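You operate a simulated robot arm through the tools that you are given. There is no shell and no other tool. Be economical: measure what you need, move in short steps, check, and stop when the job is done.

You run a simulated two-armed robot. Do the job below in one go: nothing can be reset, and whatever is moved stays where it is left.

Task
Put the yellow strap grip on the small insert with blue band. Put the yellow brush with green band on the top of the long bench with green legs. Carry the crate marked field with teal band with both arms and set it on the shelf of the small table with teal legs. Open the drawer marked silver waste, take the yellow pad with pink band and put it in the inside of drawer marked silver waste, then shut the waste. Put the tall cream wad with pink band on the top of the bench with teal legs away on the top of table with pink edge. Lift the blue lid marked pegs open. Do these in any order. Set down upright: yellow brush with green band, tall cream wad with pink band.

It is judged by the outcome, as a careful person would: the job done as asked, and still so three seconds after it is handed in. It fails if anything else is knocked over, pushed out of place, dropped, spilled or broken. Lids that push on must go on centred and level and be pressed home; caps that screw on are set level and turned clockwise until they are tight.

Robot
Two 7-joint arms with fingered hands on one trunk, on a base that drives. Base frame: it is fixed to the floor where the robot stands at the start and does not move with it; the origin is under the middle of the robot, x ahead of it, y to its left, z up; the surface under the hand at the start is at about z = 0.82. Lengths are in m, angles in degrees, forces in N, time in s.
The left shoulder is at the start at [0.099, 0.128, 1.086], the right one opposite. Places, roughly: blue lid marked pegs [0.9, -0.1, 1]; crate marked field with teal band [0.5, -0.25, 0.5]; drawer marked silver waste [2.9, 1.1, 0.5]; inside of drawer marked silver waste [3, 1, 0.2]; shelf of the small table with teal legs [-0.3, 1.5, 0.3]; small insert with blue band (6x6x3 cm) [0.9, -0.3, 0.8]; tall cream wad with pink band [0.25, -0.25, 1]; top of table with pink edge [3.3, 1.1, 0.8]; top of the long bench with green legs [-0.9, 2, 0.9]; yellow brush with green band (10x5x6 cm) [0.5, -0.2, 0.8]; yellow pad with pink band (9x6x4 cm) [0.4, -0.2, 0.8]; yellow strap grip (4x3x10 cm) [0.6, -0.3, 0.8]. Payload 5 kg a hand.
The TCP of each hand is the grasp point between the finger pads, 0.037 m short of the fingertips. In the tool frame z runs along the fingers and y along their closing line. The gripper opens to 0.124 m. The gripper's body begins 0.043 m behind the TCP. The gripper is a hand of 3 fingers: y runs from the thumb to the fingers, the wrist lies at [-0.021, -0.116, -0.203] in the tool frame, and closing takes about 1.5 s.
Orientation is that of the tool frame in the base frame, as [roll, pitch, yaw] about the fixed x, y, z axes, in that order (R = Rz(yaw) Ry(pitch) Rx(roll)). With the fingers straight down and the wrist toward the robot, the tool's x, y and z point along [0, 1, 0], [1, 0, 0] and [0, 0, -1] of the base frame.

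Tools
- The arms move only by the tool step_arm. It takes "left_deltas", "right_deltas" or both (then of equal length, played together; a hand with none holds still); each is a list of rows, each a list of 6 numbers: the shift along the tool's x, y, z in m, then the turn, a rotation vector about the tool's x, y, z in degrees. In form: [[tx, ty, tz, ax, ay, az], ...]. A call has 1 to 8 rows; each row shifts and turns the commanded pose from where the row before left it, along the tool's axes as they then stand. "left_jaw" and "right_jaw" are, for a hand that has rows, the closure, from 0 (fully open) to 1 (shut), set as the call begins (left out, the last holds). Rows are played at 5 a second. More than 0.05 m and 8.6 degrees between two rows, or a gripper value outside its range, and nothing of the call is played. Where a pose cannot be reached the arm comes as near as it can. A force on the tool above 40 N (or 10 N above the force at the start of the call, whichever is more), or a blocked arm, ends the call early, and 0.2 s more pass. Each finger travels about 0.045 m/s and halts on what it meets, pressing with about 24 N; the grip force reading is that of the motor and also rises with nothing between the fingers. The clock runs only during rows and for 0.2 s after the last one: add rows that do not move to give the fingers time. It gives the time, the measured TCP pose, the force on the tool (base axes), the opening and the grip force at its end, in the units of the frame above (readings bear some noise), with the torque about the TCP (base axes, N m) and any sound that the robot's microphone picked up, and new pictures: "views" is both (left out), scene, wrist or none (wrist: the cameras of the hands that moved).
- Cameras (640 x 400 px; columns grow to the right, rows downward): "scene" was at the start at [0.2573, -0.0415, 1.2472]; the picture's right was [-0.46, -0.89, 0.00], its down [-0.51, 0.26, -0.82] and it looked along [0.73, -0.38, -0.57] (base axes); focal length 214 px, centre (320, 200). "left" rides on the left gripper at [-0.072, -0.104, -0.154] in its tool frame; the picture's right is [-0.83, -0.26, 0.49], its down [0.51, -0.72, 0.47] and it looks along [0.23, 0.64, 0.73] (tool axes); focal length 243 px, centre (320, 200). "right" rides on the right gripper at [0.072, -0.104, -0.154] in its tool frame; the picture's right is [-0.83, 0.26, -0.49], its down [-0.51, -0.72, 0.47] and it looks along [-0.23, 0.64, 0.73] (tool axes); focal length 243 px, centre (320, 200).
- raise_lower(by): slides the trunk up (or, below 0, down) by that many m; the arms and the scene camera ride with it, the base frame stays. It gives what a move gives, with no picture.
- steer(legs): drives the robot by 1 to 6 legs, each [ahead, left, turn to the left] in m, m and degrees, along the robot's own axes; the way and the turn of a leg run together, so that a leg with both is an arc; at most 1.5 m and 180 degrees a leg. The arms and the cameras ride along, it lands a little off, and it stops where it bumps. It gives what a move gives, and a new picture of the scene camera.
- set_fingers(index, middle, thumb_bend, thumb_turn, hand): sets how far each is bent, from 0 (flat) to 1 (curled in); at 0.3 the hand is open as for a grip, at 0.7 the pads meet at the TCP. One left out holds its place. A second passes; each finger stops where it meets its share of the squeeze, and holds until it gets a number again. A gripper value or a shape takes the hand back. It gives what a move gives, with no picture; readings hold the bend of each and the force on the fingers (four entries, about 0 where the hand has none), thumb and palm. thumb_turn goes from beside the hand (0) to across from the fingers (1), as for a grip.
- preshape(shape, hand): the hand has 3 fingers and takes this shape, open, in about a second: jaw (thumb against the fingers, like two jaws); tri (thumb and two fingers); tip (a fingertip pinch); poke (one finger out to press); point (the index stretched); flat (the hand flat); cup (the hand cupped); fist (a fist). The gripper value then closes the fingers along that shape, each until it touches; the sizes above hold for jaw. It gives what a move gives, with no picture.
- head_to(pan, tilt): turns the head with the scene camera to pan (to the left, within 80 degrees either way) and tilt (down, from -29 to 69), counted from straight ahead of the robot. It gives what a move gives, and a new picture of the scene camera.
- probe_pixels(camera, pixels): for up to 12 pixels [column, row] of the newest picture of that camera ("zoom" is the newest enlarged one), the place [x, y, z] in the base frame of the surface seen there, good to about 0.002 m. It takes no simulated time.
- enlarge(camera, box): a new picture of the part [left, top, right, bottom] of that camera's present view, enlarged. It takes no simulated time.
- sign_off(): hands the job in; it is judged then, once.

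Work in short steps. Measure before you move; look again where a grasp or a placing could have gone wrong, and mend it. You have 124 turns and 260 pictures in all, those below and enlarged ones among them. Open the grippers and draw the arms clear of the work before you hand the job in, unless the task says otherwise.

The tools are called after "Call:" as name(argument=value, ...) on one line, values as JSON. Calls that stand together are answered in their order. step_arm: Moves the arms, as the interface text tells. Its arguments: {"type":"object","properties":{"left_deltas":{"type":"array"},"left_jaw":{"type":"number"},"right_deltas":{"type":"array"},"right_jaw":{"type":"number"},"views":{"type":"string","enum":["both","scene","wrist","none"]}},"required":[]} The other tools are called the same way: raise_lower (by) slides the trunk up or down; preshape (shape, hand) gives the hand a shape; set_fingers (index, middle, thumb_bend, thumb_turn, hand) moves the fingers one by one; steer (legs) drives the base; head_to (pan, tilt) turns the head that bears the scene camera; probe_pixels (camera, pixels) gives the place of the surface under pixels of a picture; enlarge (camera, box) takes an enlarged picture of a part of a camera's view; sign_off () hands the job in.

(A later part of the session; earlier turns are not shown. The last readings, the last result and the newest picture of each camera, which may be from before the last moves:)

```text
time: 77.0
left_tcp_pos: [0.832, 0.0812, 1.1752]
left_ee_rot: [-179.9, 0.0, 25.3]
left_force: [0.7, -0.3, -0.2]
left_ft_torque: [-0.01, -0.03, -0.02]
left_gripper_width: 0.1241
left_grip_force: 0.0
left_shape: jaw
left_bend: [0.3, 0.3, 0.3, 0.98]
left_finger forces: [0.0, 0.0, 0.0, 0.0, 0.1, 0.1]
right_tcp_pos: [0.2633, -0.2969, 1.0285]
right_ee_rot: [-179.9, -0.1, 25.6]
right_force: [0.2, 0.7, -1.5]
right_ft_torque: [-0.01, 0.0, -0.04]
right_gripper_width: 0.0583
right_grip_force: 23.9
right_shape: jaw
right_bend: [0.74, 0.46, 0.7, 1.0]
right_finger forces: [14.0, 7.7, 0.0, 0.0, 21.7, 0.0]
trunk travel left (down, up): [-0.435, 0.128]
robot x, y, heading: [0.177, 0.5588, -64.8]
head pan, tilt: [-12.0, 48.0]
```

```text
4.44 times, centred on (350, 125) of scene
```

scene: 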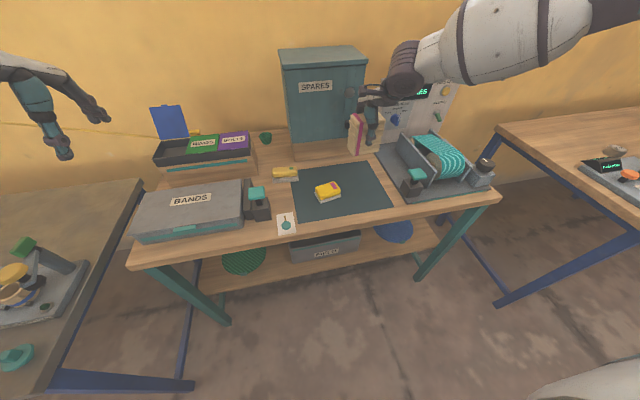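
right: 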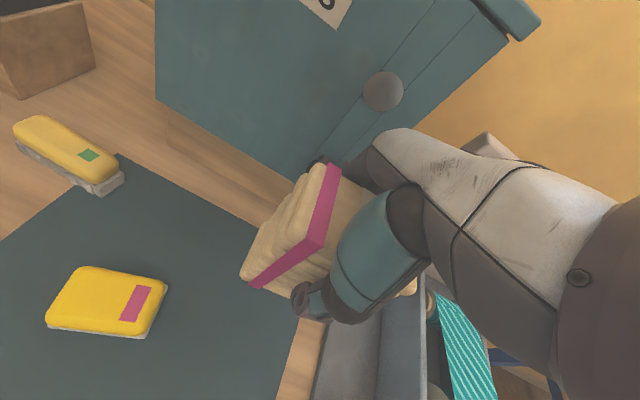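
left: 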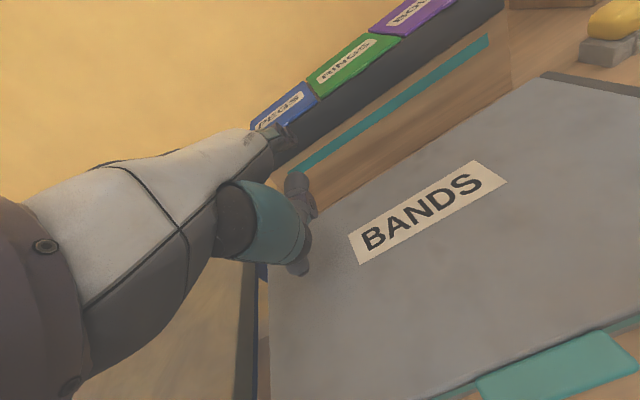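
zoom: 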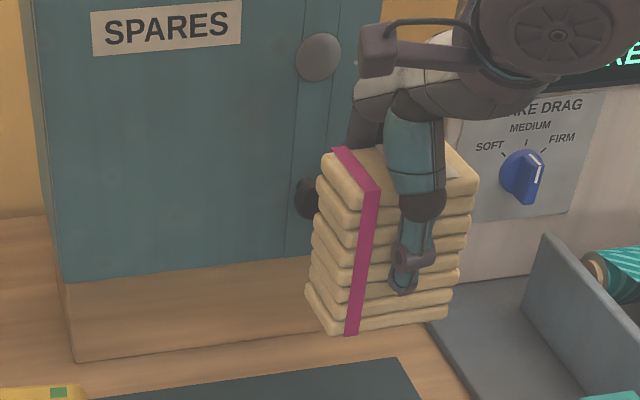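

The wad is held. Pull it back and up, then drive right 0.3 m so the left hand can take the pad.

Call:
step_arm(right_deltas=[[0, -0.04, -0.01, 0, 0, 0], [0, -0.04, -0.02, 0, 0, 0], [0, -0.035, -0.03, 0, 0, 0], [0, -0.03, -0.035, 0, 0, 0], [0, 0, -0.045, 0, 0, 0], [0, 0, -0.045, 0, 0, 0], [0, 0, -0.03, 0, 0, 0], [0, 0, 0, 0, 0, 0]], views="none")

Call:
steer(legs=[[0, -0.3, 0]])

Call:
enlarge(camera="left", box=[0, 0, 640, 400])

```text
time: 78.8
left_tcp_pos: [0.8331, 0.0813, 1.1751]
left_ee_rot: [-179.9, 0.0, 25.3]
left_force: [0.3, -0.3, -0.4]
left_ft_torque: [-0.02, 0.0, 0.01]
left_gripper_width: 0.124
left_grip_force: 0.0
left_shape: jaw
left_bend: [0.3, 0.3, 0.3, 0.98]
left_finger forces: [0.0, 0.0, 0.0, 0.0, 0.1, 0.0]
right_tcp_pos: [0.1989, -0.1688, 1.2432]
right_ee_rot: [-179.9, 0.0, 25.5]
right_force: [-0.2, -0.4, -1.2]
right_ft_torque: [0.0, 0.0, 0.0]
right_gripper_width: 0.0584
right_grip_force: 24.2
right_shape: jaw
right_bend: [0.74, 0.46, 0.7, 1.0]
right_finger forces: [14.0, 7.7, 0.0, 0.1, 21.8, 0.0]
trunk travel left (down, up): [-0.435, 0.128]
robot x, y, heading: [0.1834, 0.5572, -64.4]
head pan, tilt: [-12.0, 48.0]
```

```text
time: 82.0
left_tcp_pos: [0.5672, -0.0461, 1.1757]
left_ee_rot: [-179.9, 0.1, 24.9]
left_force: [0.1, -0.1, 0.7]
left_ft_torque: [0.0, -0.01, 0.0]
left_gripper_width: 0.1241
left_grip_force: 0.0
left_shape: jaw
left_bend: [0.3, 0.3, 0.3, 0.98]
left_finger forces: [0.0, 0.1, 0.1, 0.0, 0.0, 0.1]
right_tcp_pos: [-0.0693, -0.2928, 1.2426]
right_ee_rot: [-179.9, 0.0, 25.2]
right_force: [1.1, -0.5, -1.7]
right_ft_torque: [-0.01, 0.0, 0.01]
right_gripper_width: 0.0585
right_grip_force: 24.3
right_shape: jaw
right_bend: [0.74, 0.46, 0.7, 1.0]
right_finger forces: [14.0, 7.7, 0.1, 0.0, 21.7, 0.1]
trunk travel left (down, up): [-0.435, 0.128]
robot x, y, heading: [-0.0837, 0.4356, -64.7]
head pan, tilt: [-12.0, 48.0]
```

scene: 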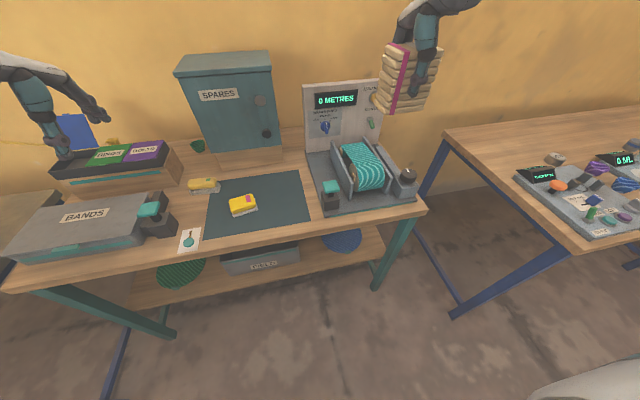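

```text
1.00 times, centred on (320, 200) of left (not enlarged: the box is as wide or as high as the picture)
```

zoom: 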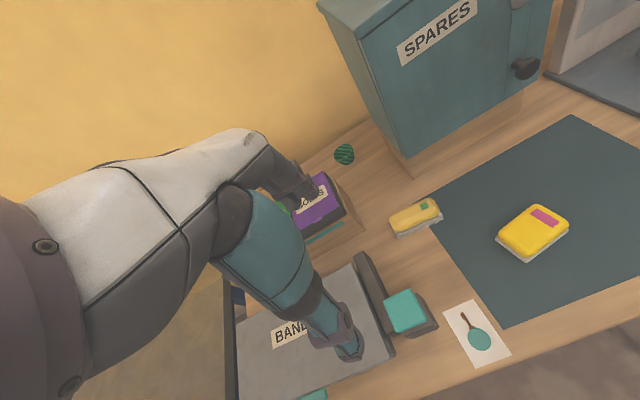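

Call:
enlarge(camera="left", box=[380, 180, 600, 300])

Call:
probe_pixels(camera="left", pixels=[[500, 238], [532, 208], [563, 218], [528, 252], [531, 230], [569, 232], [524, 261], [392, 217], [435, 203], [440, 215], [400, 232], [415, 215]])

```text
2.91 times, centred on (490, 240) of left
```

zoom: 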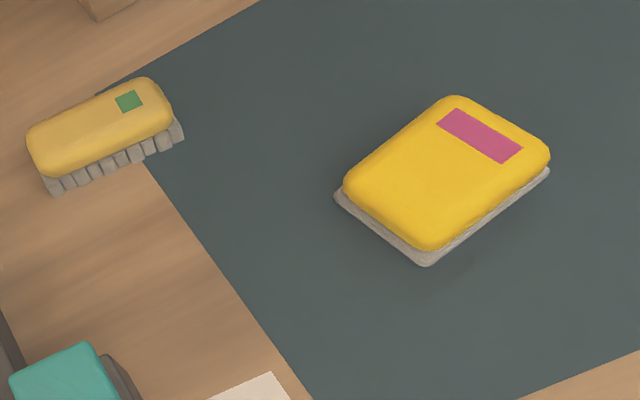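

```text
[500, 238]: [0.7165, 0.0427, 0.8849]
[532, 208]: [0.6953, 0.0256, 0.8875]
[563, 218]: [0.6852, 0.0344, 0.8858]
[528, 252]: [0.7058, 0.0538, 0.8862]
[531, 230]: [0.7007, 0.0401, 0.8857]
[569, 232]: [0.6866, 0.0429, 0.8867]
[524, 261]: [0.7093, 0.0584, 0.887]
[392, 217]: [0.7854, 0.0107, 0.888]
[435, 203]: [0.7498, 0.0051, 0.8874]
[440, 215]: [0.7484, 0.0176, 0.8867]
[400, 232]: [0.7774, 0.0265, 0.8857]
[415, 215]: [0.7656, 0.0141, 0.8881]
```

Those used an old picture; probe the zoomed picture instead.

Call:
probe_pixels(camera="zoom", pixels=[[348, 185], [455, 100], [545, 150], [430, 245], [450, 170], [345, 200], [425, 262], [548, 172], [35, 140], [150, 85], [165, 120], [100, 130]])

```text
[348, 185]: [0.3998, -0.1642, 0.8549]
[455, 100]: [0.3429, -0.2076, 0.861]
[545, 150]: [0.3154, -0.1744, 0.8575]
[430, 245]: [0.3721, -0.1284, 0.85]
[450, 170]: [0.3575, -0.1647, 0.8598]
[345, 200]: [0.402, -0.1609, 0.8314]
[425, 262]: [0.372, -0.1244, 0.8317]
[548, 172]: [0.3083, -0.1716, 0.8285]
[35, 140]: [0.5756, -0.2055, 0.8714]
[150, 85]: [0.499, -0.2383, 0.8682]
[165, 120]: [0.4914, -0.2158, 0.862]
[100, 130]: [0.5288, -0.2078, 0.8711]
```

Pad centre ≈(0.358,-0.1685), long axis at 37°. Turn the left hand to yaw 37° and move above it.

Call:
step_arm(left_deltas=[[0, 0, 0, 0, 0, -6.2], [0, 0, 0, 0, 0, -6.2], [-0.04, -0.005, 0, 0, 0, 0], [-0.04, -0.005, 0, 0, 0, 0], [-0.04, -0.005, 0, 0, 0, 0], [-0.04, -0.005, 0, 0, 0, 0], [-0.04, -0.005, 0, 0, 0, 0], [-0.041, -0.005, 0, 0, 0, 0]], views="none")

Call:
step_arm(left_deltas=[[0, 0, 0.045, 0, 0, 0], [0, 0, 0.045, 0, 0, 0], [0, 0, 0.045, 0, 0, 0], [0, 0, 0.045, 0, 0, 0], [0, 0, 0.04, 0, 0, 0], [0, 0, 0, 0, 0, 0]], views="both")

```text
time: 83.8
left_tcp_pos: [0.3527, -0.1711, 1.1739]
left_ee_rot: [-179.9, -0.1, 37.3]
left_force: [0.7, 0.5, 0.2]
left_ft_torque: [0.01, -0.04, 0.04]
left_gripper_width: 0.1242
left_grip_force: 0.0
left_shape: jaw
left_bend: [0.3, 0.3, 0.3, 0.98]
left_finger forces: [0.0, 0.0, 0.1, 0.0, 0.1, 0.0]
right_tcp_pos: [-0.0715, -0.2946, 1.2423]
right_ee_rot: [180.0, -0.1, 25.2]
right_force: [-1.0, -1.0, -0.5]
right_ft_torque: [0.02, 0.0, 0.01]
right_gripper_width: 0.0586
right_grip_force: 23.8
right_shape: jaw
right_bend: [0.74, 0.46, 0.7, 1.0]
right_finger forces: [14.0, 7.7, 0.0, 0.1, 21.6, 0.0]
trunk travel left (down, up): [-0.435, 0.128]
robot x, y, heading: [-0.0816, 0.4332, -64.8]
head pan, tilt: [-12.0, 48.0]
```

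```text
time: 85.2
left_tcp_pos: [0.3566, -0.17, 0.9549]
left_ee_rot: [-179.9, 0.0, 37.2]
left_force: [0.6, -0.3, -0.5]
left_ft_torque: [0.01, 0.01, 0.05]
left_gripper_width: 0.1241
left_grip_force: 0.0
left_shape: jaw
left_bend: [0.3, 0.3, 0.3, 0.98]
left_finger forces: [0.0, 0.0, 0.1, 0.0, 0.0, 0.0]
right_tcp_pos: [-0.0701, -0.2943, 1.2424]
right_ee_rot: [-179.9, 0.0, 25.3]
right_force: [-0.6, -0.1, -1.7]
right_ft_torque: [0.0, 0.02, -0.03]
right_gripper_width: 0.0583
right_grip_force: 24.0
right_shape: jaw
right_bend: [0.74, 0.46, 0.7, 1.0]
right_finger forces: [14.0, 7.7, 0.0, 0.1, 21.6, 0.1]
trunk travel left (down, up): [-0.435, 0.128]
robot x, y, heading: [-0.0801, 0.4329, -64.8]
head pan, tilt: [-12.0, 48.0]
```

scene: 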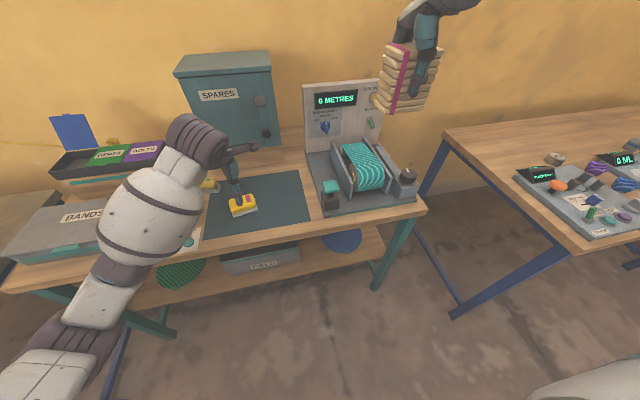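
left: 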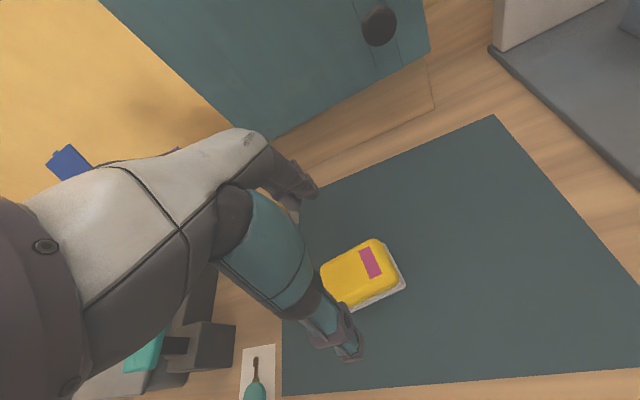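

Check forearm clearance above BANDS/stapler before lowering the last 9 cm.

Call:
probe_pixels(camera="scene", pixels=[[150, 250], [110, 300], [130, 270], [195, 205], [200, 150], [60, 350], [170, 200]])

Call:
step_arm(left_deltas=[[0, 0, 0.03, 0, 0, 0], [0, 0, 0.03, 0, 0, 0], [0, 0, 0.03, 0, 0, 0], [0, 0, 0, 0, 0, 0]], views="wrist")

```text
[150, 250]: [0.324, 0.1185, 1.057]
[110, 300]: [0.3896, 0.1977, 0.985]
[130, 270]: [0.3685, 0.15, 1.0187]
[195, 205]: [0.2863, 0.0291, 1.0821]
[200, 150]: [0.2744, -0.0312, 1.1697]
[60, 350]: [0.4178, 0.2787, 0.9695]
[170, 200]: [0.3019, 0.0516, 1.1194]
```

```text
time: 86.2
left_tcp_pos: [0.3547, -0.171, 0.8659]
left_ee_rot: [-179.9, 0.0, 37.3]
left_force: [0.6, 0.3, -0.2]
left_ft_torque: [0.02, 0.04, 0.0]
left_gripper_width: 0.1241
left_grip_force: 0.1
left_shape: jaw
left_bend: [0.3, 0.3, 0.3, 0.98]
left_finger forces: [0.0, 0.0, 0.0, 0.1, 0.0, 0.0]
right_tcp_pos: [-0.0707, -0.2937, 1.244]
right_ee_rot: [-179.9, 0.0, 25.1]
right_force: [0.3, -0.9, -2.1]
right_ft_torque: [0.0, -0.01, 0.0]
right_gripper_width: 0.0587
right_grip_force: 23.8
right_shape: jaw
right_bend: [0.74, 0.46, 0.7, 1.0]
right_finger forces: [14.0, 7.7, 0.1, 0.0, 21.7, 0.1]
trunk travel left (down, up): [-0.435, 0.128]
robot x, y, heading: [-0.0817, 0.4314, -64.5]
head pan, tilt: [-12.0, 48.0]
```

left: 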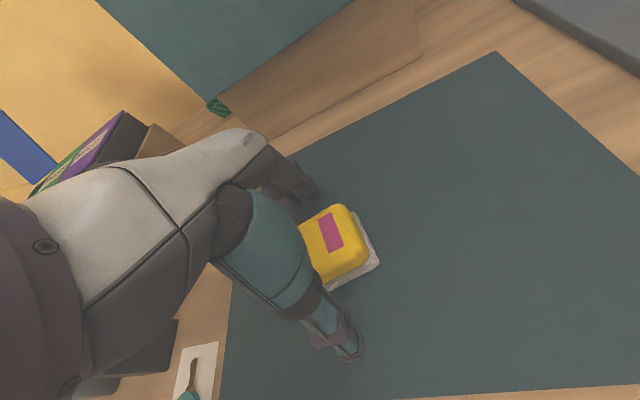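

Pad sits between thumb and fingers. Close.

Call:
step_arm(left_deltas=[[0, 0.001, 0.002, 0, 0, 0], [0, 0, 0, 0, 0, 0], [0, 0, 0, 0, 0, 0], [0, 0, 0, 0, 0, 0], [0, 0, 0, 0, 0, 0], [0, 0, 0, 0, 0, 0], [0, 0, 0, 0, 0, 0]], left_jaw=1.0, views="none")

Call:
step_arm(left_deltas=[[0, 0, -0.02, 0, 0, 0], [0, 0, -0.03, 0, 0, 0], [0, 0, -0.04, 0, 0, 0], [0, 0, -0.04, 0, 0, 0], [0, 0, -0.045, 0, 0, 0], [0, 0, -0.045, 0, 0, 0], [0, 0, -0.045, 0, 0, 0], [0, 0, 0, 0, 0, 0]], views="both")

```text
time: 87.8
left_tcp_pos: [0.3573, -0.1712, 0.8634]
left_ee_rot: [-180.0, -0.1, 37.3]
left_force: [0.3, 0.3, -0.6]
left_ft_torque: [-0.01, 0.02, 0.02]
left_gripper_width: 0.0506
left_grip_force: 23.7
left_shape: jaw
left_bend: [0.74, 0.49, 0.72, 1.0]
left_finger forces: [13.5, 7.3, 0.0, 0.0, 21.3, 0.1]
right_tcp_pos: [-0.0698, -0.2943, 1.2432]
right_ee_rot: [180.0, -0.1, 25.2]
right_force: [0.4, 0.1, -1.7]
right_ft_torque: [-0.01, 0.02, 0.0]
right_gripper_width: 0.0585
right_grip_force: 24.1
right_shape: jaw
right_bend: [0.74, 0.46, 0.7, 1.0]
right_finger forces: [14.1, 7.6, 0.1, 0.0, 21.7, 0.0]
trunk travel left (down, up): [-0.435, 0.128]
robot x, y, heading: [-0.079, 0.431, -65.0]
head pan, tilt: [-12.0, 48.0]
```

```text
time: 89.5
left_tcp_pos: [0.3579, -0.1706, 1.1299]
left_ee_rot: [-179.9, 0.0, 37.3]
left_force: [0.2, 0.5, 0.1]
left_ft_torque: [0.01, 0.01, -0.05]
left_gripper_width: 0.0507
left_grip_force: 24.3
left_shape: jaw
left_bend: [0.74, 0.49, 0.72, 1.0]
left_finger forces: [13.7, 7.6, 0.0, 0.1, 21.1, 0.0]
right_tcp_pos: [-0.0692, -0.2931, 1.2426]
right_ee_rot: [-179.9, 0.0, 25.2]
right_force: [1.1, -0.2, -1.1]
right_ft_torque: [0.0, 0.01, 0.02]
right_gripper_width: 0.0584
right_grip_force: 23.5
right_shape: jaw
right_bend: [0.74, 0.46, 0.7, 1.0]
right_finger forces: [14.0, 7.7, 0.0, 0.1, 21.7, 0.1]
trunk travel left (down, up): [-0.435, 0.128]
robot x, y, heading: [-0.0831, 0.4359, -64.8]
head pan, tilt: [-12.0, 48.0]
```

scene: 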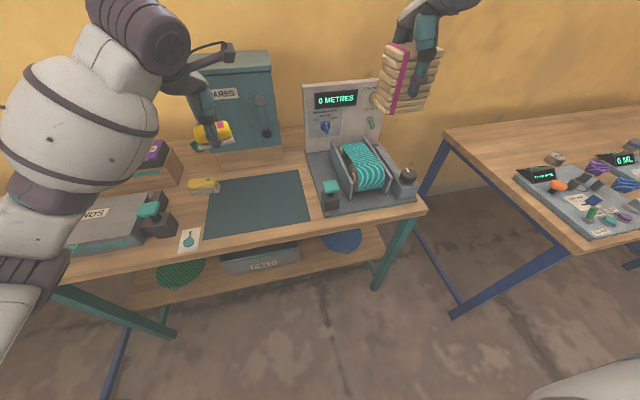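
left: 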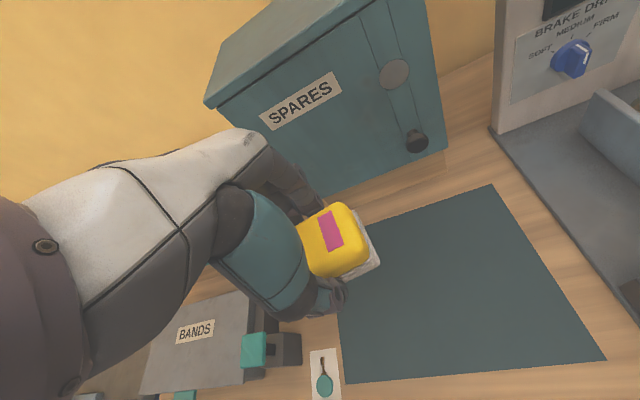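

Both items are held. Raise the trunk, back away from the bench, and turn left to look toward the pink table.

Call:
raise_lower(by=0.12)

Call:
steer(legs=[[-0.35, 0, 0], [0, 0, 65]])

Call:
head_to(pan=10, tilt=22)

```text
time: 91.0
left_tcp_pos: [0.357, -0.1712, 1.2444]
left_ee_rot: [-179.7, -0.2, 37.4]
left_force: [-0.2, 0.3, -1.1]
left_ft_torque: [0.01, -0.01, -0.01]
left_gripper_width: 0.0507
left_grip_force: 23.9
left_shape: jaw
left_bend: [0.74, 0.49, 0.72, 1.0]
left_finger forces: [13.5, 7.4, 0.0, 0.0, 21.1, 0.0]
right_tcp_pos: [-0.071, -0.2951, 1.3582]
right_ee_rot: [-179.6, 0.0, 25.2]
right_force: [0.2, 0.0, -2.0]
right_ft_torque: [0.06, 0.02, 0.01]
right_gripper_width: 0.0584
right_grip_force: 23.5
right_shape: jaw
right_bend: [0.74, 0.46, 0.7, 1.0]
right_finger forces: [14.1, 7.6, 0.1, 0.0, 21.8, 0.1]
trunk travel left (down, up): [-0.555, 0.008]
robot x, y, heading: [-0.0812, 0.4333, -65.0]
head pan, tilt: [-12.0, 48.0]
```

```text
time: 96.1
left_tcp_pos: [0.5068, 0.8779, 1.2482]
left_ee_rot: [-179.9, -0.1, 101.8]
left_force: [-0.5, -0.6, -1.0]
left_ft_torque: [-0.03, 0.02, -0.02]
left_gripper_width: 0.0502
left_grip_force: 23.9
left_shape: jaw
left_bend: [0.74, 0.49, 0.72, 1.0]
left_finger forces: [13.6, 7.3, 0.0, 0.0, 20.6, 0.0]
right_tcp_pos: [0.4326, 0.439, 1.3627]
right_ee_rot: [-180.0, 0.1, 89.5]
right_force: [0.2, 0.2, -1.6]
right_ft_torque: [-0.01, 0.01, -0.01]
right_gripper_width: 0.0579
right_grip_force: 23.9
right_shape: jaw
right_bend: [0.74, 0.46, 0.71, 1.0]
right_finger forces: [13.9, 7.5, 0.1, 0.0, 21.3, 0.0]
trunk travel left (down, up): [-0.555, 0.008]
robot x, y, heading: [-0.2289, 0.7396, -0.5]
head pan, tilt: [-12.0, 48.0]
```

scene: 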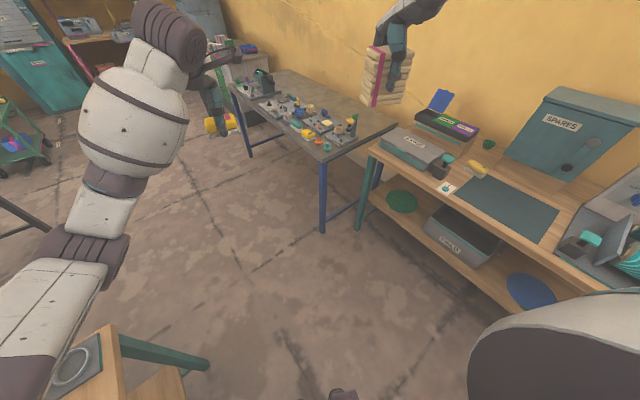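

```text
time: 97.0
left_tcp_pos: [0.5073, 0.8776, 1.2482]
left_ee_rot: [-179.9, 0.0, 101.7]
left_force: [0.0, 0.6, -0.8]
left_ft_torque: [0.03, -0.02, -0.02]
left_gripper_width: 0.0501
left_grip_force: 23.7
left_shape: jaw
left_bend: [0.74, 0.49, 0.72, 1.0]
left_finger forces: [13.5, 7.2, 0.0, 0.0, 20.5, 0.1]
right_tcp_pos: [0.4327, 0.4385, 1.3618]
right_ee_rot: [180.0, 0.0, 89.5]
right_force: [-0.1, 1.0, -1.4]
right_ft_torque: [0.04, 0.02, -0.02]
right_gripper_width: 0.0582
right_grip_force: 24.0
right_shape: jaw
right_bend: [0.74, 0.46, 0.71, 1.0]
right_finger forces: [14.0, 7.5, 0.0, 0.0, 21.4, 0.0]
trunk travel left (down, up): [-0.555, 0.008]
robot x, y, heading: [-0.2295, 0.7424, -0.5]
head pan, tilt: [10.0, 22.0]
```

scene: 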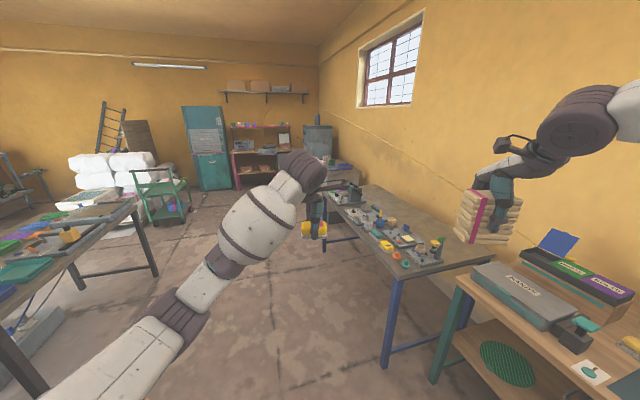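

Call:
probe_pixels(camera="scene", pixels=[[408, 278], [330, 200], [388, 362], [160, 275], [135, 205], [180, 220], [262, 180], [235, 170], [340, 172], [315, 130], [210, 180], [300, 290]])

Call:
enlarge(camera="scene", box=[170, 90, 370, 220])

```text
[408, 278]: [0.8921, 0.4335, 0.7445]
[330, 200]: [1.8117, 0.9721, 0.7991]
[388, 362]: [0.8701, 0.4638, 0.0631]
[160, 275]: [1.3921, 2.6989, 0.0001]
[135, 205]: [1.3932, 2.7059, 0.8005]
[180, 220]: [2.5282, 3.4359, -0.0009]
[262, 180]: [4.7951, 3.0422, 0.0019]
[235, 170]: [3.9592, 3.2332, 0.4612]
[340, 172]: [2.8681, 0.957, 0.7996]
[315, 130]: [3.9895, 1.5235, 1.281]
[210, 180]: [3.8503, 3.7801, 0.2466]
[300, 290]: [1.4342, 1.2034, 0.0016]
```

```text
3.08 times, centred on (270, 155) of scene
```

zoom: 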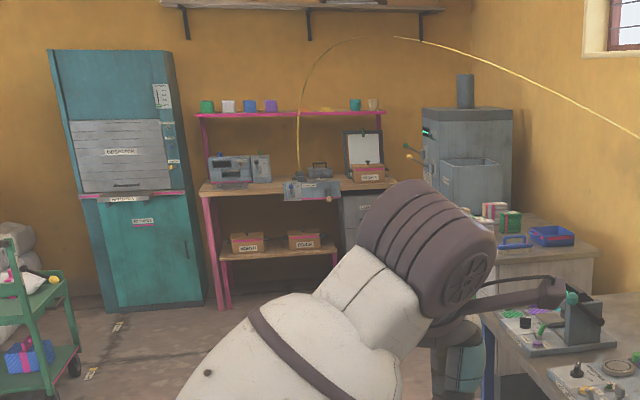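

The dark table edge runs from (0.89,0.43) to (1.81,0.97); the table at (2.87,0.96,0.80) lies beyond. Drive clear of it toward (1.3,1.4) and look.

Call:
steer(legs=[[0, 0, 26], [1.5, 0, 0]])

Call:
head_to(pan=-30, tilt=22)

```text
time: 105.7
left_tcp_pos: [1.7059, 1.8355, 1.2489]
left_ee_rot: [179.9, 0.0, 128.0]
left_force: [0.1, 0.1, -0.3]
left_ft_torque: [0.0, -0.04, 0.02]
left_gripper_width: 0.0502
left_grip_force: 24.1
left_shape: jaw
left_bend: [0.74, 0.49, 0.72, 1.0]
left_finger forces: [13.5, 7.3, 0.0, 0.0, 20.5, 0.0]
right_tcp_pos: [1.8342, 1.4106, 1.3638]
right_ee_rot: [-179.9, 0.0, 115.8]
right_force: [-0.6, 1.0, -0.7]
right_ft_torque: [0.03, 0.02, 0.0]
right_gripper_width: 0.058
right_grip_force: 23.9
right_shape: jaw
right_bend: [0.74, 0.46, 0.71, 1.0]
right_finger forces: [13.8, 7.5, 0.0, 0.0, 21.2, 0.0]
trunk travel left (down, up): [-0.555, 0.008]
robot x, y, heading: [1.11, 1.3925, 25.8]
head pan, tilt: [10.0, 22.0]
```

scene: 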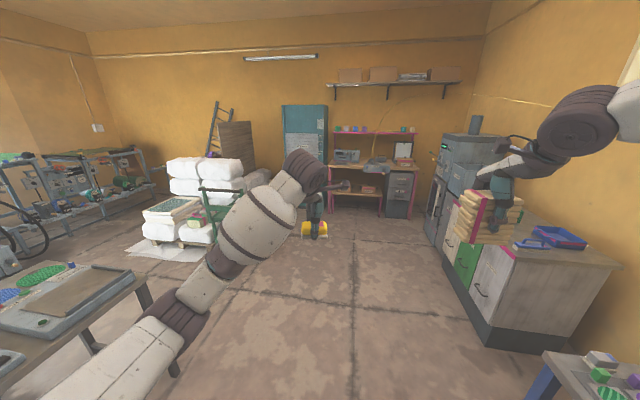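

```text
time: 106.8
left_tcp_pos: [1.7065, 1.8354, 1.2479]
left_ee_rot: [-179.8, 0.1, 128.1]
left_force: [0.1, 0.1, -0.5]
left_ft_torque: [-0.01, -0.02, 0.01]
left_gripper_width: 0.05
left_grip_force: 23.8
left_shape: jaw
left_bend: [0.74, 0.49, 0.72, 1.0]
left_finger forces: [13.5, 7.3, 0.0, 0.0, 20.5, 0.0]
right_tcp_pos: [1.8353, 1.4095, 1.3637]
right_ee_rot: [179.9, 0.0, 115.9]
right_force: [0.3, 0.7, -0.9]
right_ft_torque: [-0.01, 0.0, 0.04]
right_gripper_width: 0.0579
right_grip_force: 23.9
right_shape: jaw
right_bend: [0.74, 0.46, 0.71, 1.0]
right_finger forces: [13.9, 7.5, 0.1, 0.1, 21.3, 0.0]
trunk travel left (down, up): [-0.555, 0.008]
robot x, y, heading: [1.1116, 1.3879, 25.8]
head pan, tilt: [-30.0, 22.0]
```

scene: 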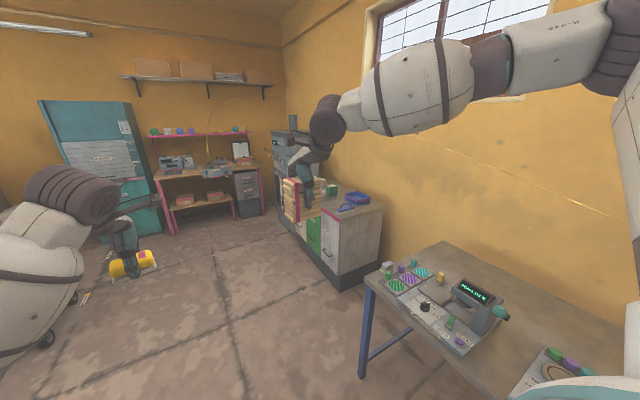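

Call:
enlarge(camera="scene", box=[260, 160, 400, 290])

Call:
probe_pixels(camera="scene", pixels=[[330, 262], [322, 240], [323, 213], [340, 215], [380, 208], [350, 198], [330, 190], [312, 240], [340, 285], [295, 235], [300, 215], [360, 240]])

```text
3.08 times, centred on (330, 225) of scene
```

zoom: 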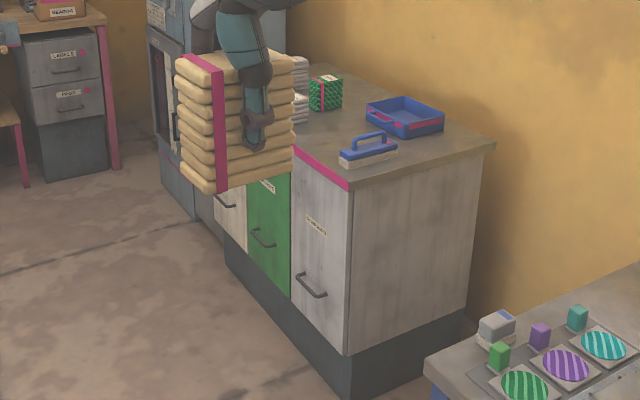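

```text
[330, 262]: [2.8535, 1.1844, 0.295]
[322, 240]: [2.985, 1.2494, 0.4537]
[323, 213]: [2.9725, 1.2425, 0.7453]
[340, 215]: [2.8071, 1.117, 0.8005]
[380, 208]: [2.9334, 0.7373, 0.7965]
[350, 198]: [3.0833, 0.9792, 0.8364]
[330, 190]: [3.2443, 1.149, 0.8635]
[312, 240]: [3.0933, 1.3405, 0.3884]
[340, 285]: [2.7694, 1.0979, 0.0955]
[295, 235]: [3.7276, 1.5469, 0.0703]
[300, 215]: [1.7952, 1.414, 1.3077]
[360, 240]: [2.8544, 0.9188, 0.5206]
```

The counter's near section (silver door with pink edge) is at about (2.89,1.18), facing roughly (-0.5,0.86). Drive in front of it and turn to face it.

Call:
steer(legs=[[1.3, -0.15, 0], [0, 0, -84]])

Call:
head_to(pan=0, tilt=48)

```text
time: 116.9
left_tcp_pos: [2.8239, 1.2575, 1.2485]
left_ee_rot: [-179.8, 0.0, 42.9]
left_force: [-0.7, -1.0, -0.5]
left_ft_torque: [0.01, 0.03, 0.01]
left_gripper_width: 0.0499
left_grip_force: 24.1
left_shape: jaw
left_bend: [0.74, 0.49, 0.72, 1.0]
left_finger forces: [13.5, 7.2, 0.0, 0.0, 19.9, 0.0]
right_tcp_pos: [2.4126, 1.0931, 1.3628]
right_ee_rot: [-179.9, 0.0, 30.8]
right_force: [-0.1, 0.4, -0.9]
right_ft_torque: [0.01, -0.02, 0.0]
right_gripper_width: 0.0576
right_grip_force: 23.9
right_shape: jaw
right_bend: [0.74, 0.46, 0.71, 1.0]
right_finger forces: [13.7, 7.2, 0.1, 0.0, 21.1, 0.0]
trunk travel left (down, up): [-0.555, 0.008]
robot x, y, heading: [2.3302, 1.8179, -59.2]
head pan, tilt: [-30.0, 22.0]
```

scene: 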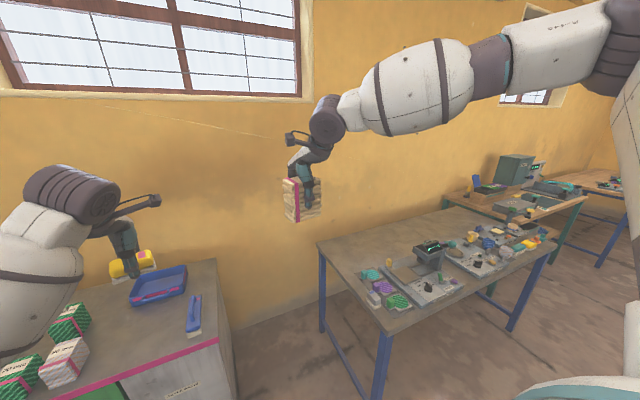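

```text
time: 117.8
left_tcp_pos: [2.8252, 1.2577, 1.2479]
left_ee_rot: [-179.9, 0.0, 42.9]
left_force: [0.8, 0.8, -0.6]
left_ft_torque: [0.02, 0.03, 0.02]
left_gripper_width: 0.0496
left_grip_force: 24.4
left_shape: jaw
left_bend: [0.74, 0.49, 0.72, 1.0]
left_finger forces: [13.6, 7.2, 0.0, 0.0, 19.9, 0.0]
right_tcp_pos: [2.4104, 1.0937, 1.3627]
right_ee_rot: [-179.9, 0.0, 30.8]
right_force: [0.0, 0.2, -0.7]
right_ft_torque: [0.02, 0.03, -0.01]
right_gripper_width: 0.0576
right_grip_force: 23.8
right_shape: jaw
right_bend: [0.74, 0.46, 0.71, 1.0]
right_finger forces: [13.7, 7.3, 0.1, 0.0, 20.9, 0.0]
trunk travel left (down, up): [-0.555, 0.008]
robot x, y, heading: [2.3279, 1.8126, -59.1]
head pan, tilt: [0.0, 48.0]
```

scene: 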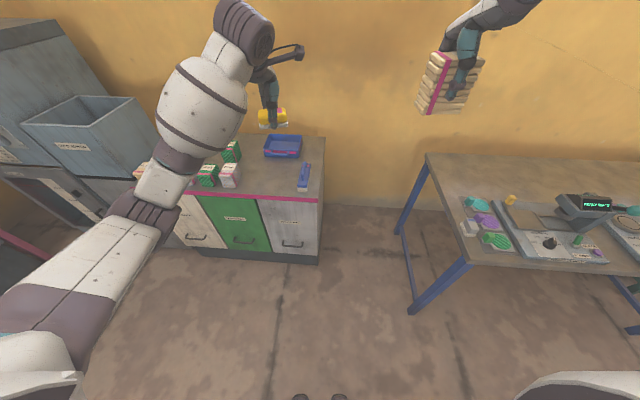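

Call:
enlarge(camera="scene", box=[160, 120, 340, 280])

Call:
probe_pixels(camera="scene", pixels=[[320, 200], [262, 195], [205, 190], [292, 243], [284, 243], [302, 246], [290, 222], [275, 240], [310, 250], [325, 140], [265, 180], [300, 165]])

```text
2.50 times, centred on (250, 200) of scene
```

zoom: 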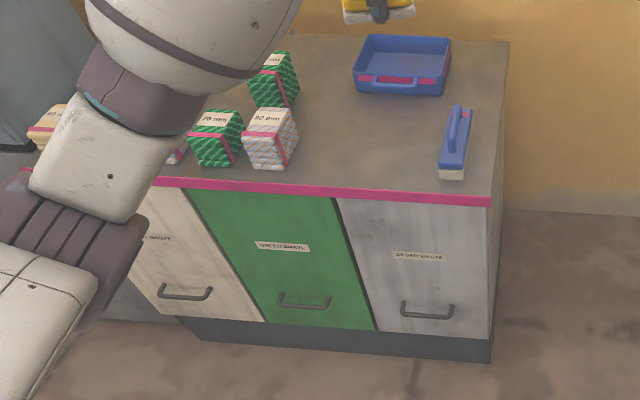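

```text
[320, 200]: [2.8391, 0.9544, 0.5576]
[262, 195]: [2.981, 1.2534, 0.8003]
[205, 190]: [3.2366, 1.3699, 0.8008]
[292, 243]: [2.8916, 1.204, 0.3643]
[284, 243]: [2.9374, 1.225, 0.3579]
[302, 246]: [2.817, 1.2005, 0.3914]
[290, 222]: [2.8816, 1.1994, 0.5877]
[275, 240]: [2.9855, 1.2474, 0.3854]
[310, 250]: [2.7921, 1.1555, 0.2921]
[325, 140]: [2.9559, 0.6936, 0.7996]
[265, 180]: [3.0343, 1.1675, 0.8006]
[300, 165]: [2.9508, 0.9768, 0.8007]
```

Silver drawer: handle at z≈0.37, front facing (-0.415,0.91). Free spot for the wad near (3.03,1.15). Check the machine at left, then shift left 0.42 m.

Call:
probe_pixels(camera="scene", pixels=[[90, 110], [140, 130], [60, 180], [110, 150], [229, 176], [208, 172], [303, 178], [300, 190], [284, 146], [268, 150]])

Call:
steer(legs=[[0, 0, -6.4], [0.05, 0.42, 0]])

```text
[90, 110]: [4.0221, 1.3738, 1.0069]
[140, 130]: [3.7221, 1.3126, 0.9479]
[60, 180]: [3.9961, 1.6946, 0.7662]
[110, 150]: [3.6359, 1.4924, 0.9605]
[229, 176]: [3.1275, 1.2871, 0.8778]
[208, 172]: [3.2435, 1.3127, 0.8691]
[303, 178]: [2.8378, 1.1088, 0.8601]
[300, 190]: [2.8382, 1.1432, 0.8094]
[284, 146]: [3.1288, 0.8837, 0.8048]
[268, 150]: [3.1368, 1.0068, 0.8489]
```

```text
time: 122.6
left_tcp_pos: [3.1593, 1.3314, 1.2485]
left_ee_rot: [180.0, 0.0, 36.6]
left_force: [-0.4, -0.3, -0.1]
left_ft_torque: [0.02, 0.02, -0.02]
left_gripper_width: 0.0499
left_grip_force: 23.6
left_shape: jaw
left_bend: [0.74, 0.49, 0.72, 1.0]
left_finger forces: [13.4, 7.2, 0.1, 0.0, 19.9, 0.0]
right_tcp_pos: [2.7298, 1.2145, 1.3623]
right_ee_rot: [179.9, 0.0, 24.4]
right_force: [0.5, -0.6, -1.6]
right_ft_torque: [-0.01, -0.03, -0.01]
right_gripper_width: 0.0576
right_grip_force: 23.9
right_shape: jaw
right_bend: [0.74, 0.46, 0.71, 1.0]
right_finger forces: [13.7, 7.2, 0.0, 0.0, 21.0, 0.0]
trunk travel left (down, up): [-0.555, 0.008]
robot x, y, heading: [2.7279, 1.9394, -65.7]
head pan, tilt: [0.0, 48.0]
```

scene: 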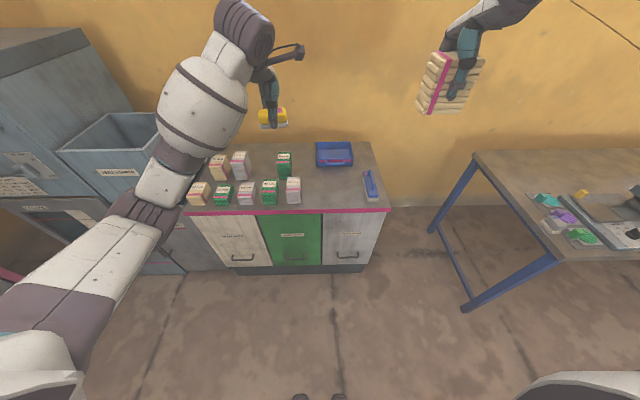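

Call:
probe_pixels(camera="scene", pixels=[[330, 185], [303, 200], [312, 188], [360, 195], [330, 200], [325, 170], [365, 185], [293, 182]])

Call:
enlarge(camera="scene", box=[200, 130, 400, 230])

```text
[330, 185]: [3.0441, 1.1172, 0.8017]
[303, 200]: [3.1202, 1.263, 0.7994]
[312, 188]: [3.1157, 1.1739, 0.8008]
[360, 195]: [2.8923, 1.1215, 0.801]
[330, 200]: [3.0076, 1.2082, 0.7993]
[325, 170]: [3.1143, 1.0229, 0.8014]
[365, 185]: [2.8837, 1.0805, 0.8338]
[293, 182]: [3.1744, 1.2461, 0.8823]
```

```text
3.20 times, centred on (300, 180) of scene
```

zoom: 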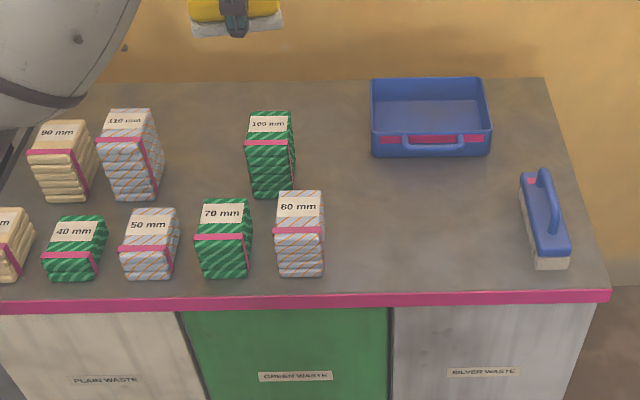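

Silver waste confirmed. Lower the trunk 0.12 and move the left hand aside while the right carries the wad over the free area (3.0,1.15).

Call:
raise_lower(by=-0.12)

Call:
step_arm(left_deltas=[[0.02, 0, 0, 0, 0, 0], [0.02, 0, 0, 0, 0, 0], [0.02, 0, 0, 0, 0, 0], [0.02, 0, 0, 0, 0, 0], [0.02, 0, 0, 0, 0, 0], [0.02, 0, 0, 0, 0, 0], [0, 0, 0, 0, 0, 0], [0, 0, 0, 0, 0, 0]], right_deltas=[[0.0276, 0.0214, 0.02, 0, 0, 0], [0.0276, 0.0214, 0.02, 0, 0, 0], [0.0276, 0.0214, 0.02, 0, 0, 0], [0.0276, 0.0214, 0.02, 0, 0, 0], [0.0276, 0.0214, 0.02, 0, 0, 0], [0.0276, 0.0214, 0.02, 0, 0, 0], [0.0276, 0.0214, 0.02, 0, 0, 0], [0.0278, 0.0214, 0.02, 0, 0, 0]], views="none")

Call:
step_arm(right_deltas=[[0, 0, 0.04, 0, 0, 0], [0, 0, 0.04, 0, 0, 0], [0, 0, 0.03, 0, 0, 0], [0, 0, 0, 0, 0, 0]], views="both")

```text
time: 124.1
left_tcp_pos: [3.16, 1.3315, 1.1297]
left_ee_rot: [180.0, 0.1, 36.5]
left_force: [0.0, 0.5, -0.6]
left_ft_torque: [0.02, -0.01, 0.0]
left_gripper_width: 0.0496
left_grip_force: 24.2
left_shape: jaw
left_bend: [0.74, 0.49, 0.72, 1.0]
left_finger forces: [13.6, 7.3, 0.0, 0.0, 19.9, 0.1]
right_tcp_pos: [2.731, 1.2151, 1.2441]
right_ee_rot: [179.9, -0.1, 24.4]
right_force: [0.6, -0.2, -0.2]
right_ft_torque: [0.01, -0.02, 0.03]
right_gripper_width: 0.0578
right_grip_force: 23.8
right_shape: jaw
right_bend: [0.74, 0.46, 0.71, 1.0]
right_finger forces: [13.8, 7.4, 0.0, 0.0, 21.2, 0.0]
trunk travel left (down, up): [-0.435, 0.128]
robot x, y, heading: [2.73, 1.9413, -65.4]
head pan, tilt: [0.0, 48.0]
```

```text
time: 125.9
left_tcp_pos: [3.2573, 1.4018, 1.1253]
left_ee_rot: [-179.8, 0.1, 36.6]
left_force: [0.5, -1.0, -0.1]
left_ft_torque: [0.03, 0.02, 0.0]
left_gripper_width: 0.0496
left_grip_force: 23.7
left_shape: jaw
left_bend: [0.74, 0.49, 0.72, 1.0]
left_finger forces: [13.6, 7.2, 0.0, 0.1, 19.9, 0.0]
right_tcp_pos: [3.0063, 1.1474, 1.0809]
right_ee_rot: [-179.9, 0.0, 24.3]
right_force: [0.4, -1.0, 0.0]
right_ft_torque: [0.05, 0.02, 0.0]
right_gripper_width: 0.0574
right_grip_force: 24.5
right_shape: jaw
right_bend: [0.74, 0.46, 0.71, 1.0]
right_finger forces: [13.8, 7.3, 0.0, 0.0, 21.1, 0.0]
trunk travel left (down, up): [-0.435, 0.128]
robot x, y, heading: [2.7269, 1.9381, -65.6]
head pan, tilt: [0.0, 48.0]
```

```text
time: 126.9
left_tcp_pos: [3.2569, 1.4046, 1.1277]
left_ee_rot: [-180.0, 0.0, 36.6]
left_force: [0.1, -0.3, 0.3]
left_ft_torque: [0.02, 0.02, -0.03]
left_gripper_width: 0.0498
left_grip_force: 23.9
left_shape: jaw
left_bend: [0.74, 0.49, 0.72, 1.0]
left_finger forces: [13.5, 7.1, 0.1, 0.0, 19.9, 0.1]
right_tcp_pos: [3.0018, 1.149, 0.9717]
right_ee_rot: [-180.0, 0.0, 24.4]
right_force: [0.8, 0.6, -1.2]
right_ft_torque: [-0.01, 0.0, -0.03]
right_gripper_width: 0.0575
right_grip_force: 23.9
right_shape: jaw
right_bend: [0.74, 0.46, 0.71, 1.0]
right_finger forces: [13.8, 7.3, 0.0, 0.1, 21.1, 0.0]
trunk travel left (down, up): [-0.435, 0.128]
robot x, y, heading: [2.7306, 1.9404, -65.4]
head pan, tilt: [0.0, 48.0]
```

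scene: 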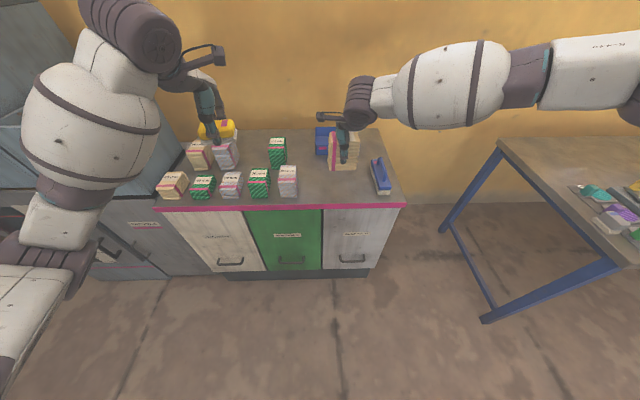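
right: 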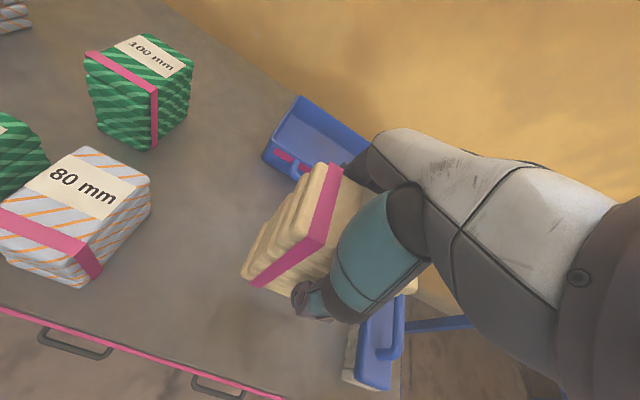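

Position fine; shift 2 cm away from the tray and lower to contact.

Call:
step_arm(right_deltas=[[0, -0.02, 0.03, 0, 0, 0], [0, 0, 0.03, 0, 0, 0], [0, 0, 0.02, 0, 0, 0], [0, 0, 0.006, 0, 0, 0], [0, 0, 0.004, 0, 0, 0], [0, 0, 0, 0, 0, 0]], views="wrist")

```text
time: 128.3
left_tcp_pos: [3.257, 1.4042, 1.1276]
left_ee_rot: [-179.9, 0.0, 36.4]
left_force: [-0.1, -0.5, -0.3]
left_ft_torque: [0.01, 0.01, -0.01]
left_gripper_width: 0.0499
left_grip_force: 24.1
left_shape: jaw
left_bend: [0.74, 0.49, 0.72, 1.0]
left_finger forces: [13.6, 7.3, 0.0, 0.0, 19.9, 0.0]
right_tcp_pos: [2.9922, 1.1657, 0.8825]
right_ee_rot: [-179.9, -0.1, 24.4]
right_force: [-0.1, 0.3, -1.9]
right_ft_torque: [-0.01, 0.03, 0.01]
right_gripper_width: 0.0574
right_grip_force: 24.0
right_shape: jaw
right_bend: [0.74, 0.46, 0.71, 1.0]
right_finger forces: [13.8, 7.3, 0.0, 0.0, 21.1, 0.0]
trunk travel left (down, up): [-0.435, 0.128]
robot x, y, heading: [2.7293, 1.942, -65.5]
head pan, tilt: [0.0, 48.0]
```

right: 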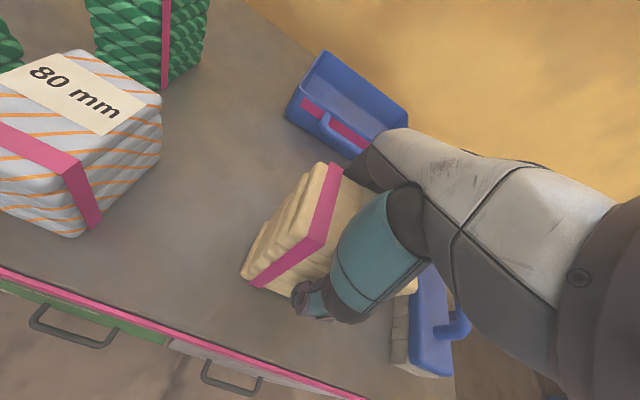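

Call:
step_arm(right_deltas=[[0, 0, 0.003, 0, 0, 0], [0, 0, 0.002, 0, 0, 0], [0, 0, 0, 0, 0, 0]], views="none")

```text
time: 129.1
left_tcp_pos: [3.2568, 1.4052, 1.128]
left_ee_rot: [180.0, -0.1, 36.5]
left_force: [0.1, -0.9, -1.3]
left_ft_torque: [-0.01, 0.01, 0.02]
left_gripper_width: 0.0492
left_grip_force: 24.1
left_shape: jaw
left_bend: [0.74, 0.49, 0.72, 1.0]
left_finger forces: [13.6, 7.2, 0.0, 0.0, 20.0, 0.0]
right_tcp_pos: [2.9948, 1.1666, 0.879]
right_ee_rot: [180.0, 0.1, 24.5]
right_force: [-0.5, -0.9, 3.7]
right_ft_torque: [-0.04, 0.02, 0.0]
right_gripper_width: 0.0577
right_grip_force: 23.6
right_shape: jaw
right_bend: [0.74, 0.46, 0.71, 1.0]
right_finger forces: [14.4, 7.7, 0.0, 0.0, 21.8, 0.1]
trunk travel left (down, up): [-0.435, 0.128]
robot x, y, heading: [2.7316, 1.9404, -65.7]
head pan, tilt: [0.0, 48.0]
```

Contact at z 0.879 (force sign turned up). Open partway and rise.

Call:
step_arm(right_deltas=[[0, 0, 0, 0, 0, 0], [0, 0, 0, 0, 0, 0], [0, 0, 0, 0, 0, 0], [0, 0, 0, 0, 0, 0], [0, 0, 0, 0, 0, 0]], right_jaw=0.25, views="wrist")

Call:
step_arm(right_deltas=[[0, 0, -0.03, 0, 0, 0], [0, 0, -0.04, 0, 0, 0], [0, 0, -0.045, 0, 0, 0], [0, 0, -0.045, 0, 0, 0], [0, 0, -0.045, 0, 0, 0], [-0.03, -0.03, -0.02, 0, 0, 0], [-0.03, -0.03, 0, 0, 0, 0], [-0.03, -0.03, 0, 0, 0, 0]], right_jaw=0.25, views="both")

```text
time: 130.3
left_tcp_pos: [3.2566, 1.4045, 1.1286]
left_ee_rot: [180.0, 0.0, 36.5]
left_force: [0.0, 0.0, -1.1]
left_ft_torque: [-0.03, -0.02, 0.03]
left_gripper_width: 0.0497
left_grip_force: 23.8
left_shape: jaw
left_bend: [0.74, 0.49, 0.72, 1.0]
left_finger forces: [13.5, 7.2, 0.0, 0.0, 19.9, 0.0]
right_tcp_pos: [2.9949, 1.1673, 0.8772]
right_ee_rot: [180.0, 0.0, 24.4]
right_force: [0.4, -0.1, -0.1]
right_ft_torque: [0.03, 0.0, 0.0]
right_gripper_width: 0.0927
right_grip_force: 0.1
right_shape: jaw
right_bend: [0.27, 0.36, 0.55, 0.99]
right_finger forces: [0.1, 0.0, 0.0, 0.1, 0.0, 0.0]
trunk travel left (down, up): [-0.435, 0.128]
robot x, y, heading: [2.7291, 1.9402, -65.6]
head pan, tilt: [0.0, 48.0]
```

right: 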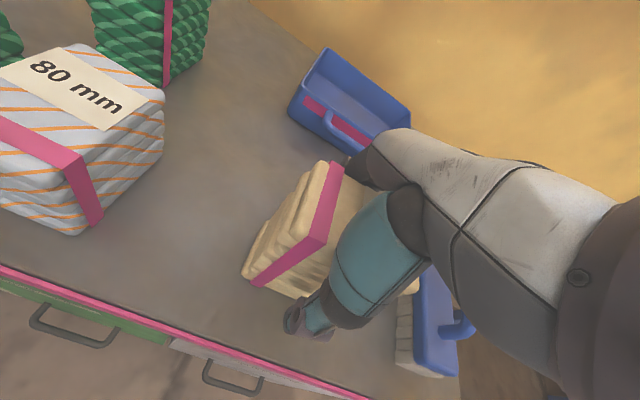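

```text
time: 132.1
left_tcp_pos: [3.2556, 1.4064, 1.1292]
left_ee_rot: [180.0, -0.1, 36.6]
left_force: [-0.8, 1.1, -0.5]
left_ft_torque: [0.01, 0.0, 0.0]
left_gripper_width: 0.0498
left_grip_force: 24.1
left_shape: jaw
left_bend: [0.74, 0.49, 0.72, 1.0]
left_finger forces: [13.6, 7.2, 0.1, 0.1, 20.1, 0.0]
right_tcp_pos: [2.8724, 1.2146, 1.1056]
right_ee_rot: [179.9, -0.2, 24.4]
right_force: [-0.3, 1.2, 0.2]
right_ft_torque: [-0.03, -0.01, 0.01]
right_gripper_width: 0.0931
right_grip_force: 0.0
right_shape: jaw
right_bend: [0.27, 0.36, 0.55, 0.99]
right_finger forces: [0.0, 0.1, 0.0, 0.1, 0.0, 0.0]
trunk travel left (down, up): [-0.435, 0.128]
robot x, y, heading: [2.7262, 1.9408, -65.8]
head pan, tilt: [0.0, 48.0]
```

scene: 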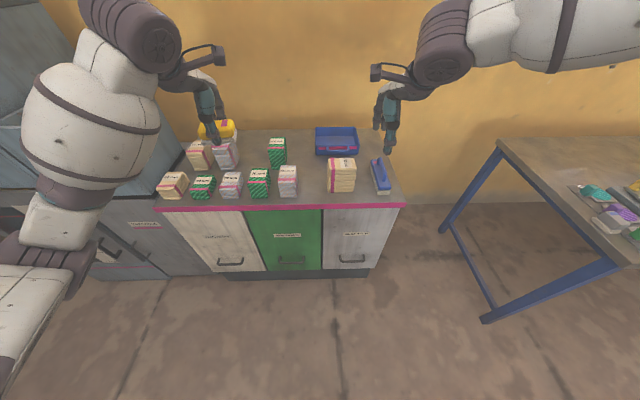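
right: 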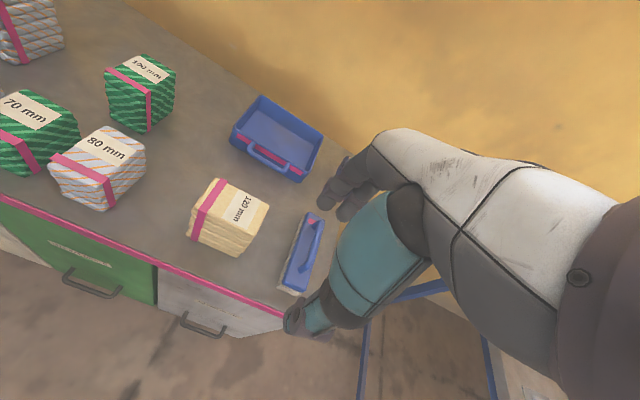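

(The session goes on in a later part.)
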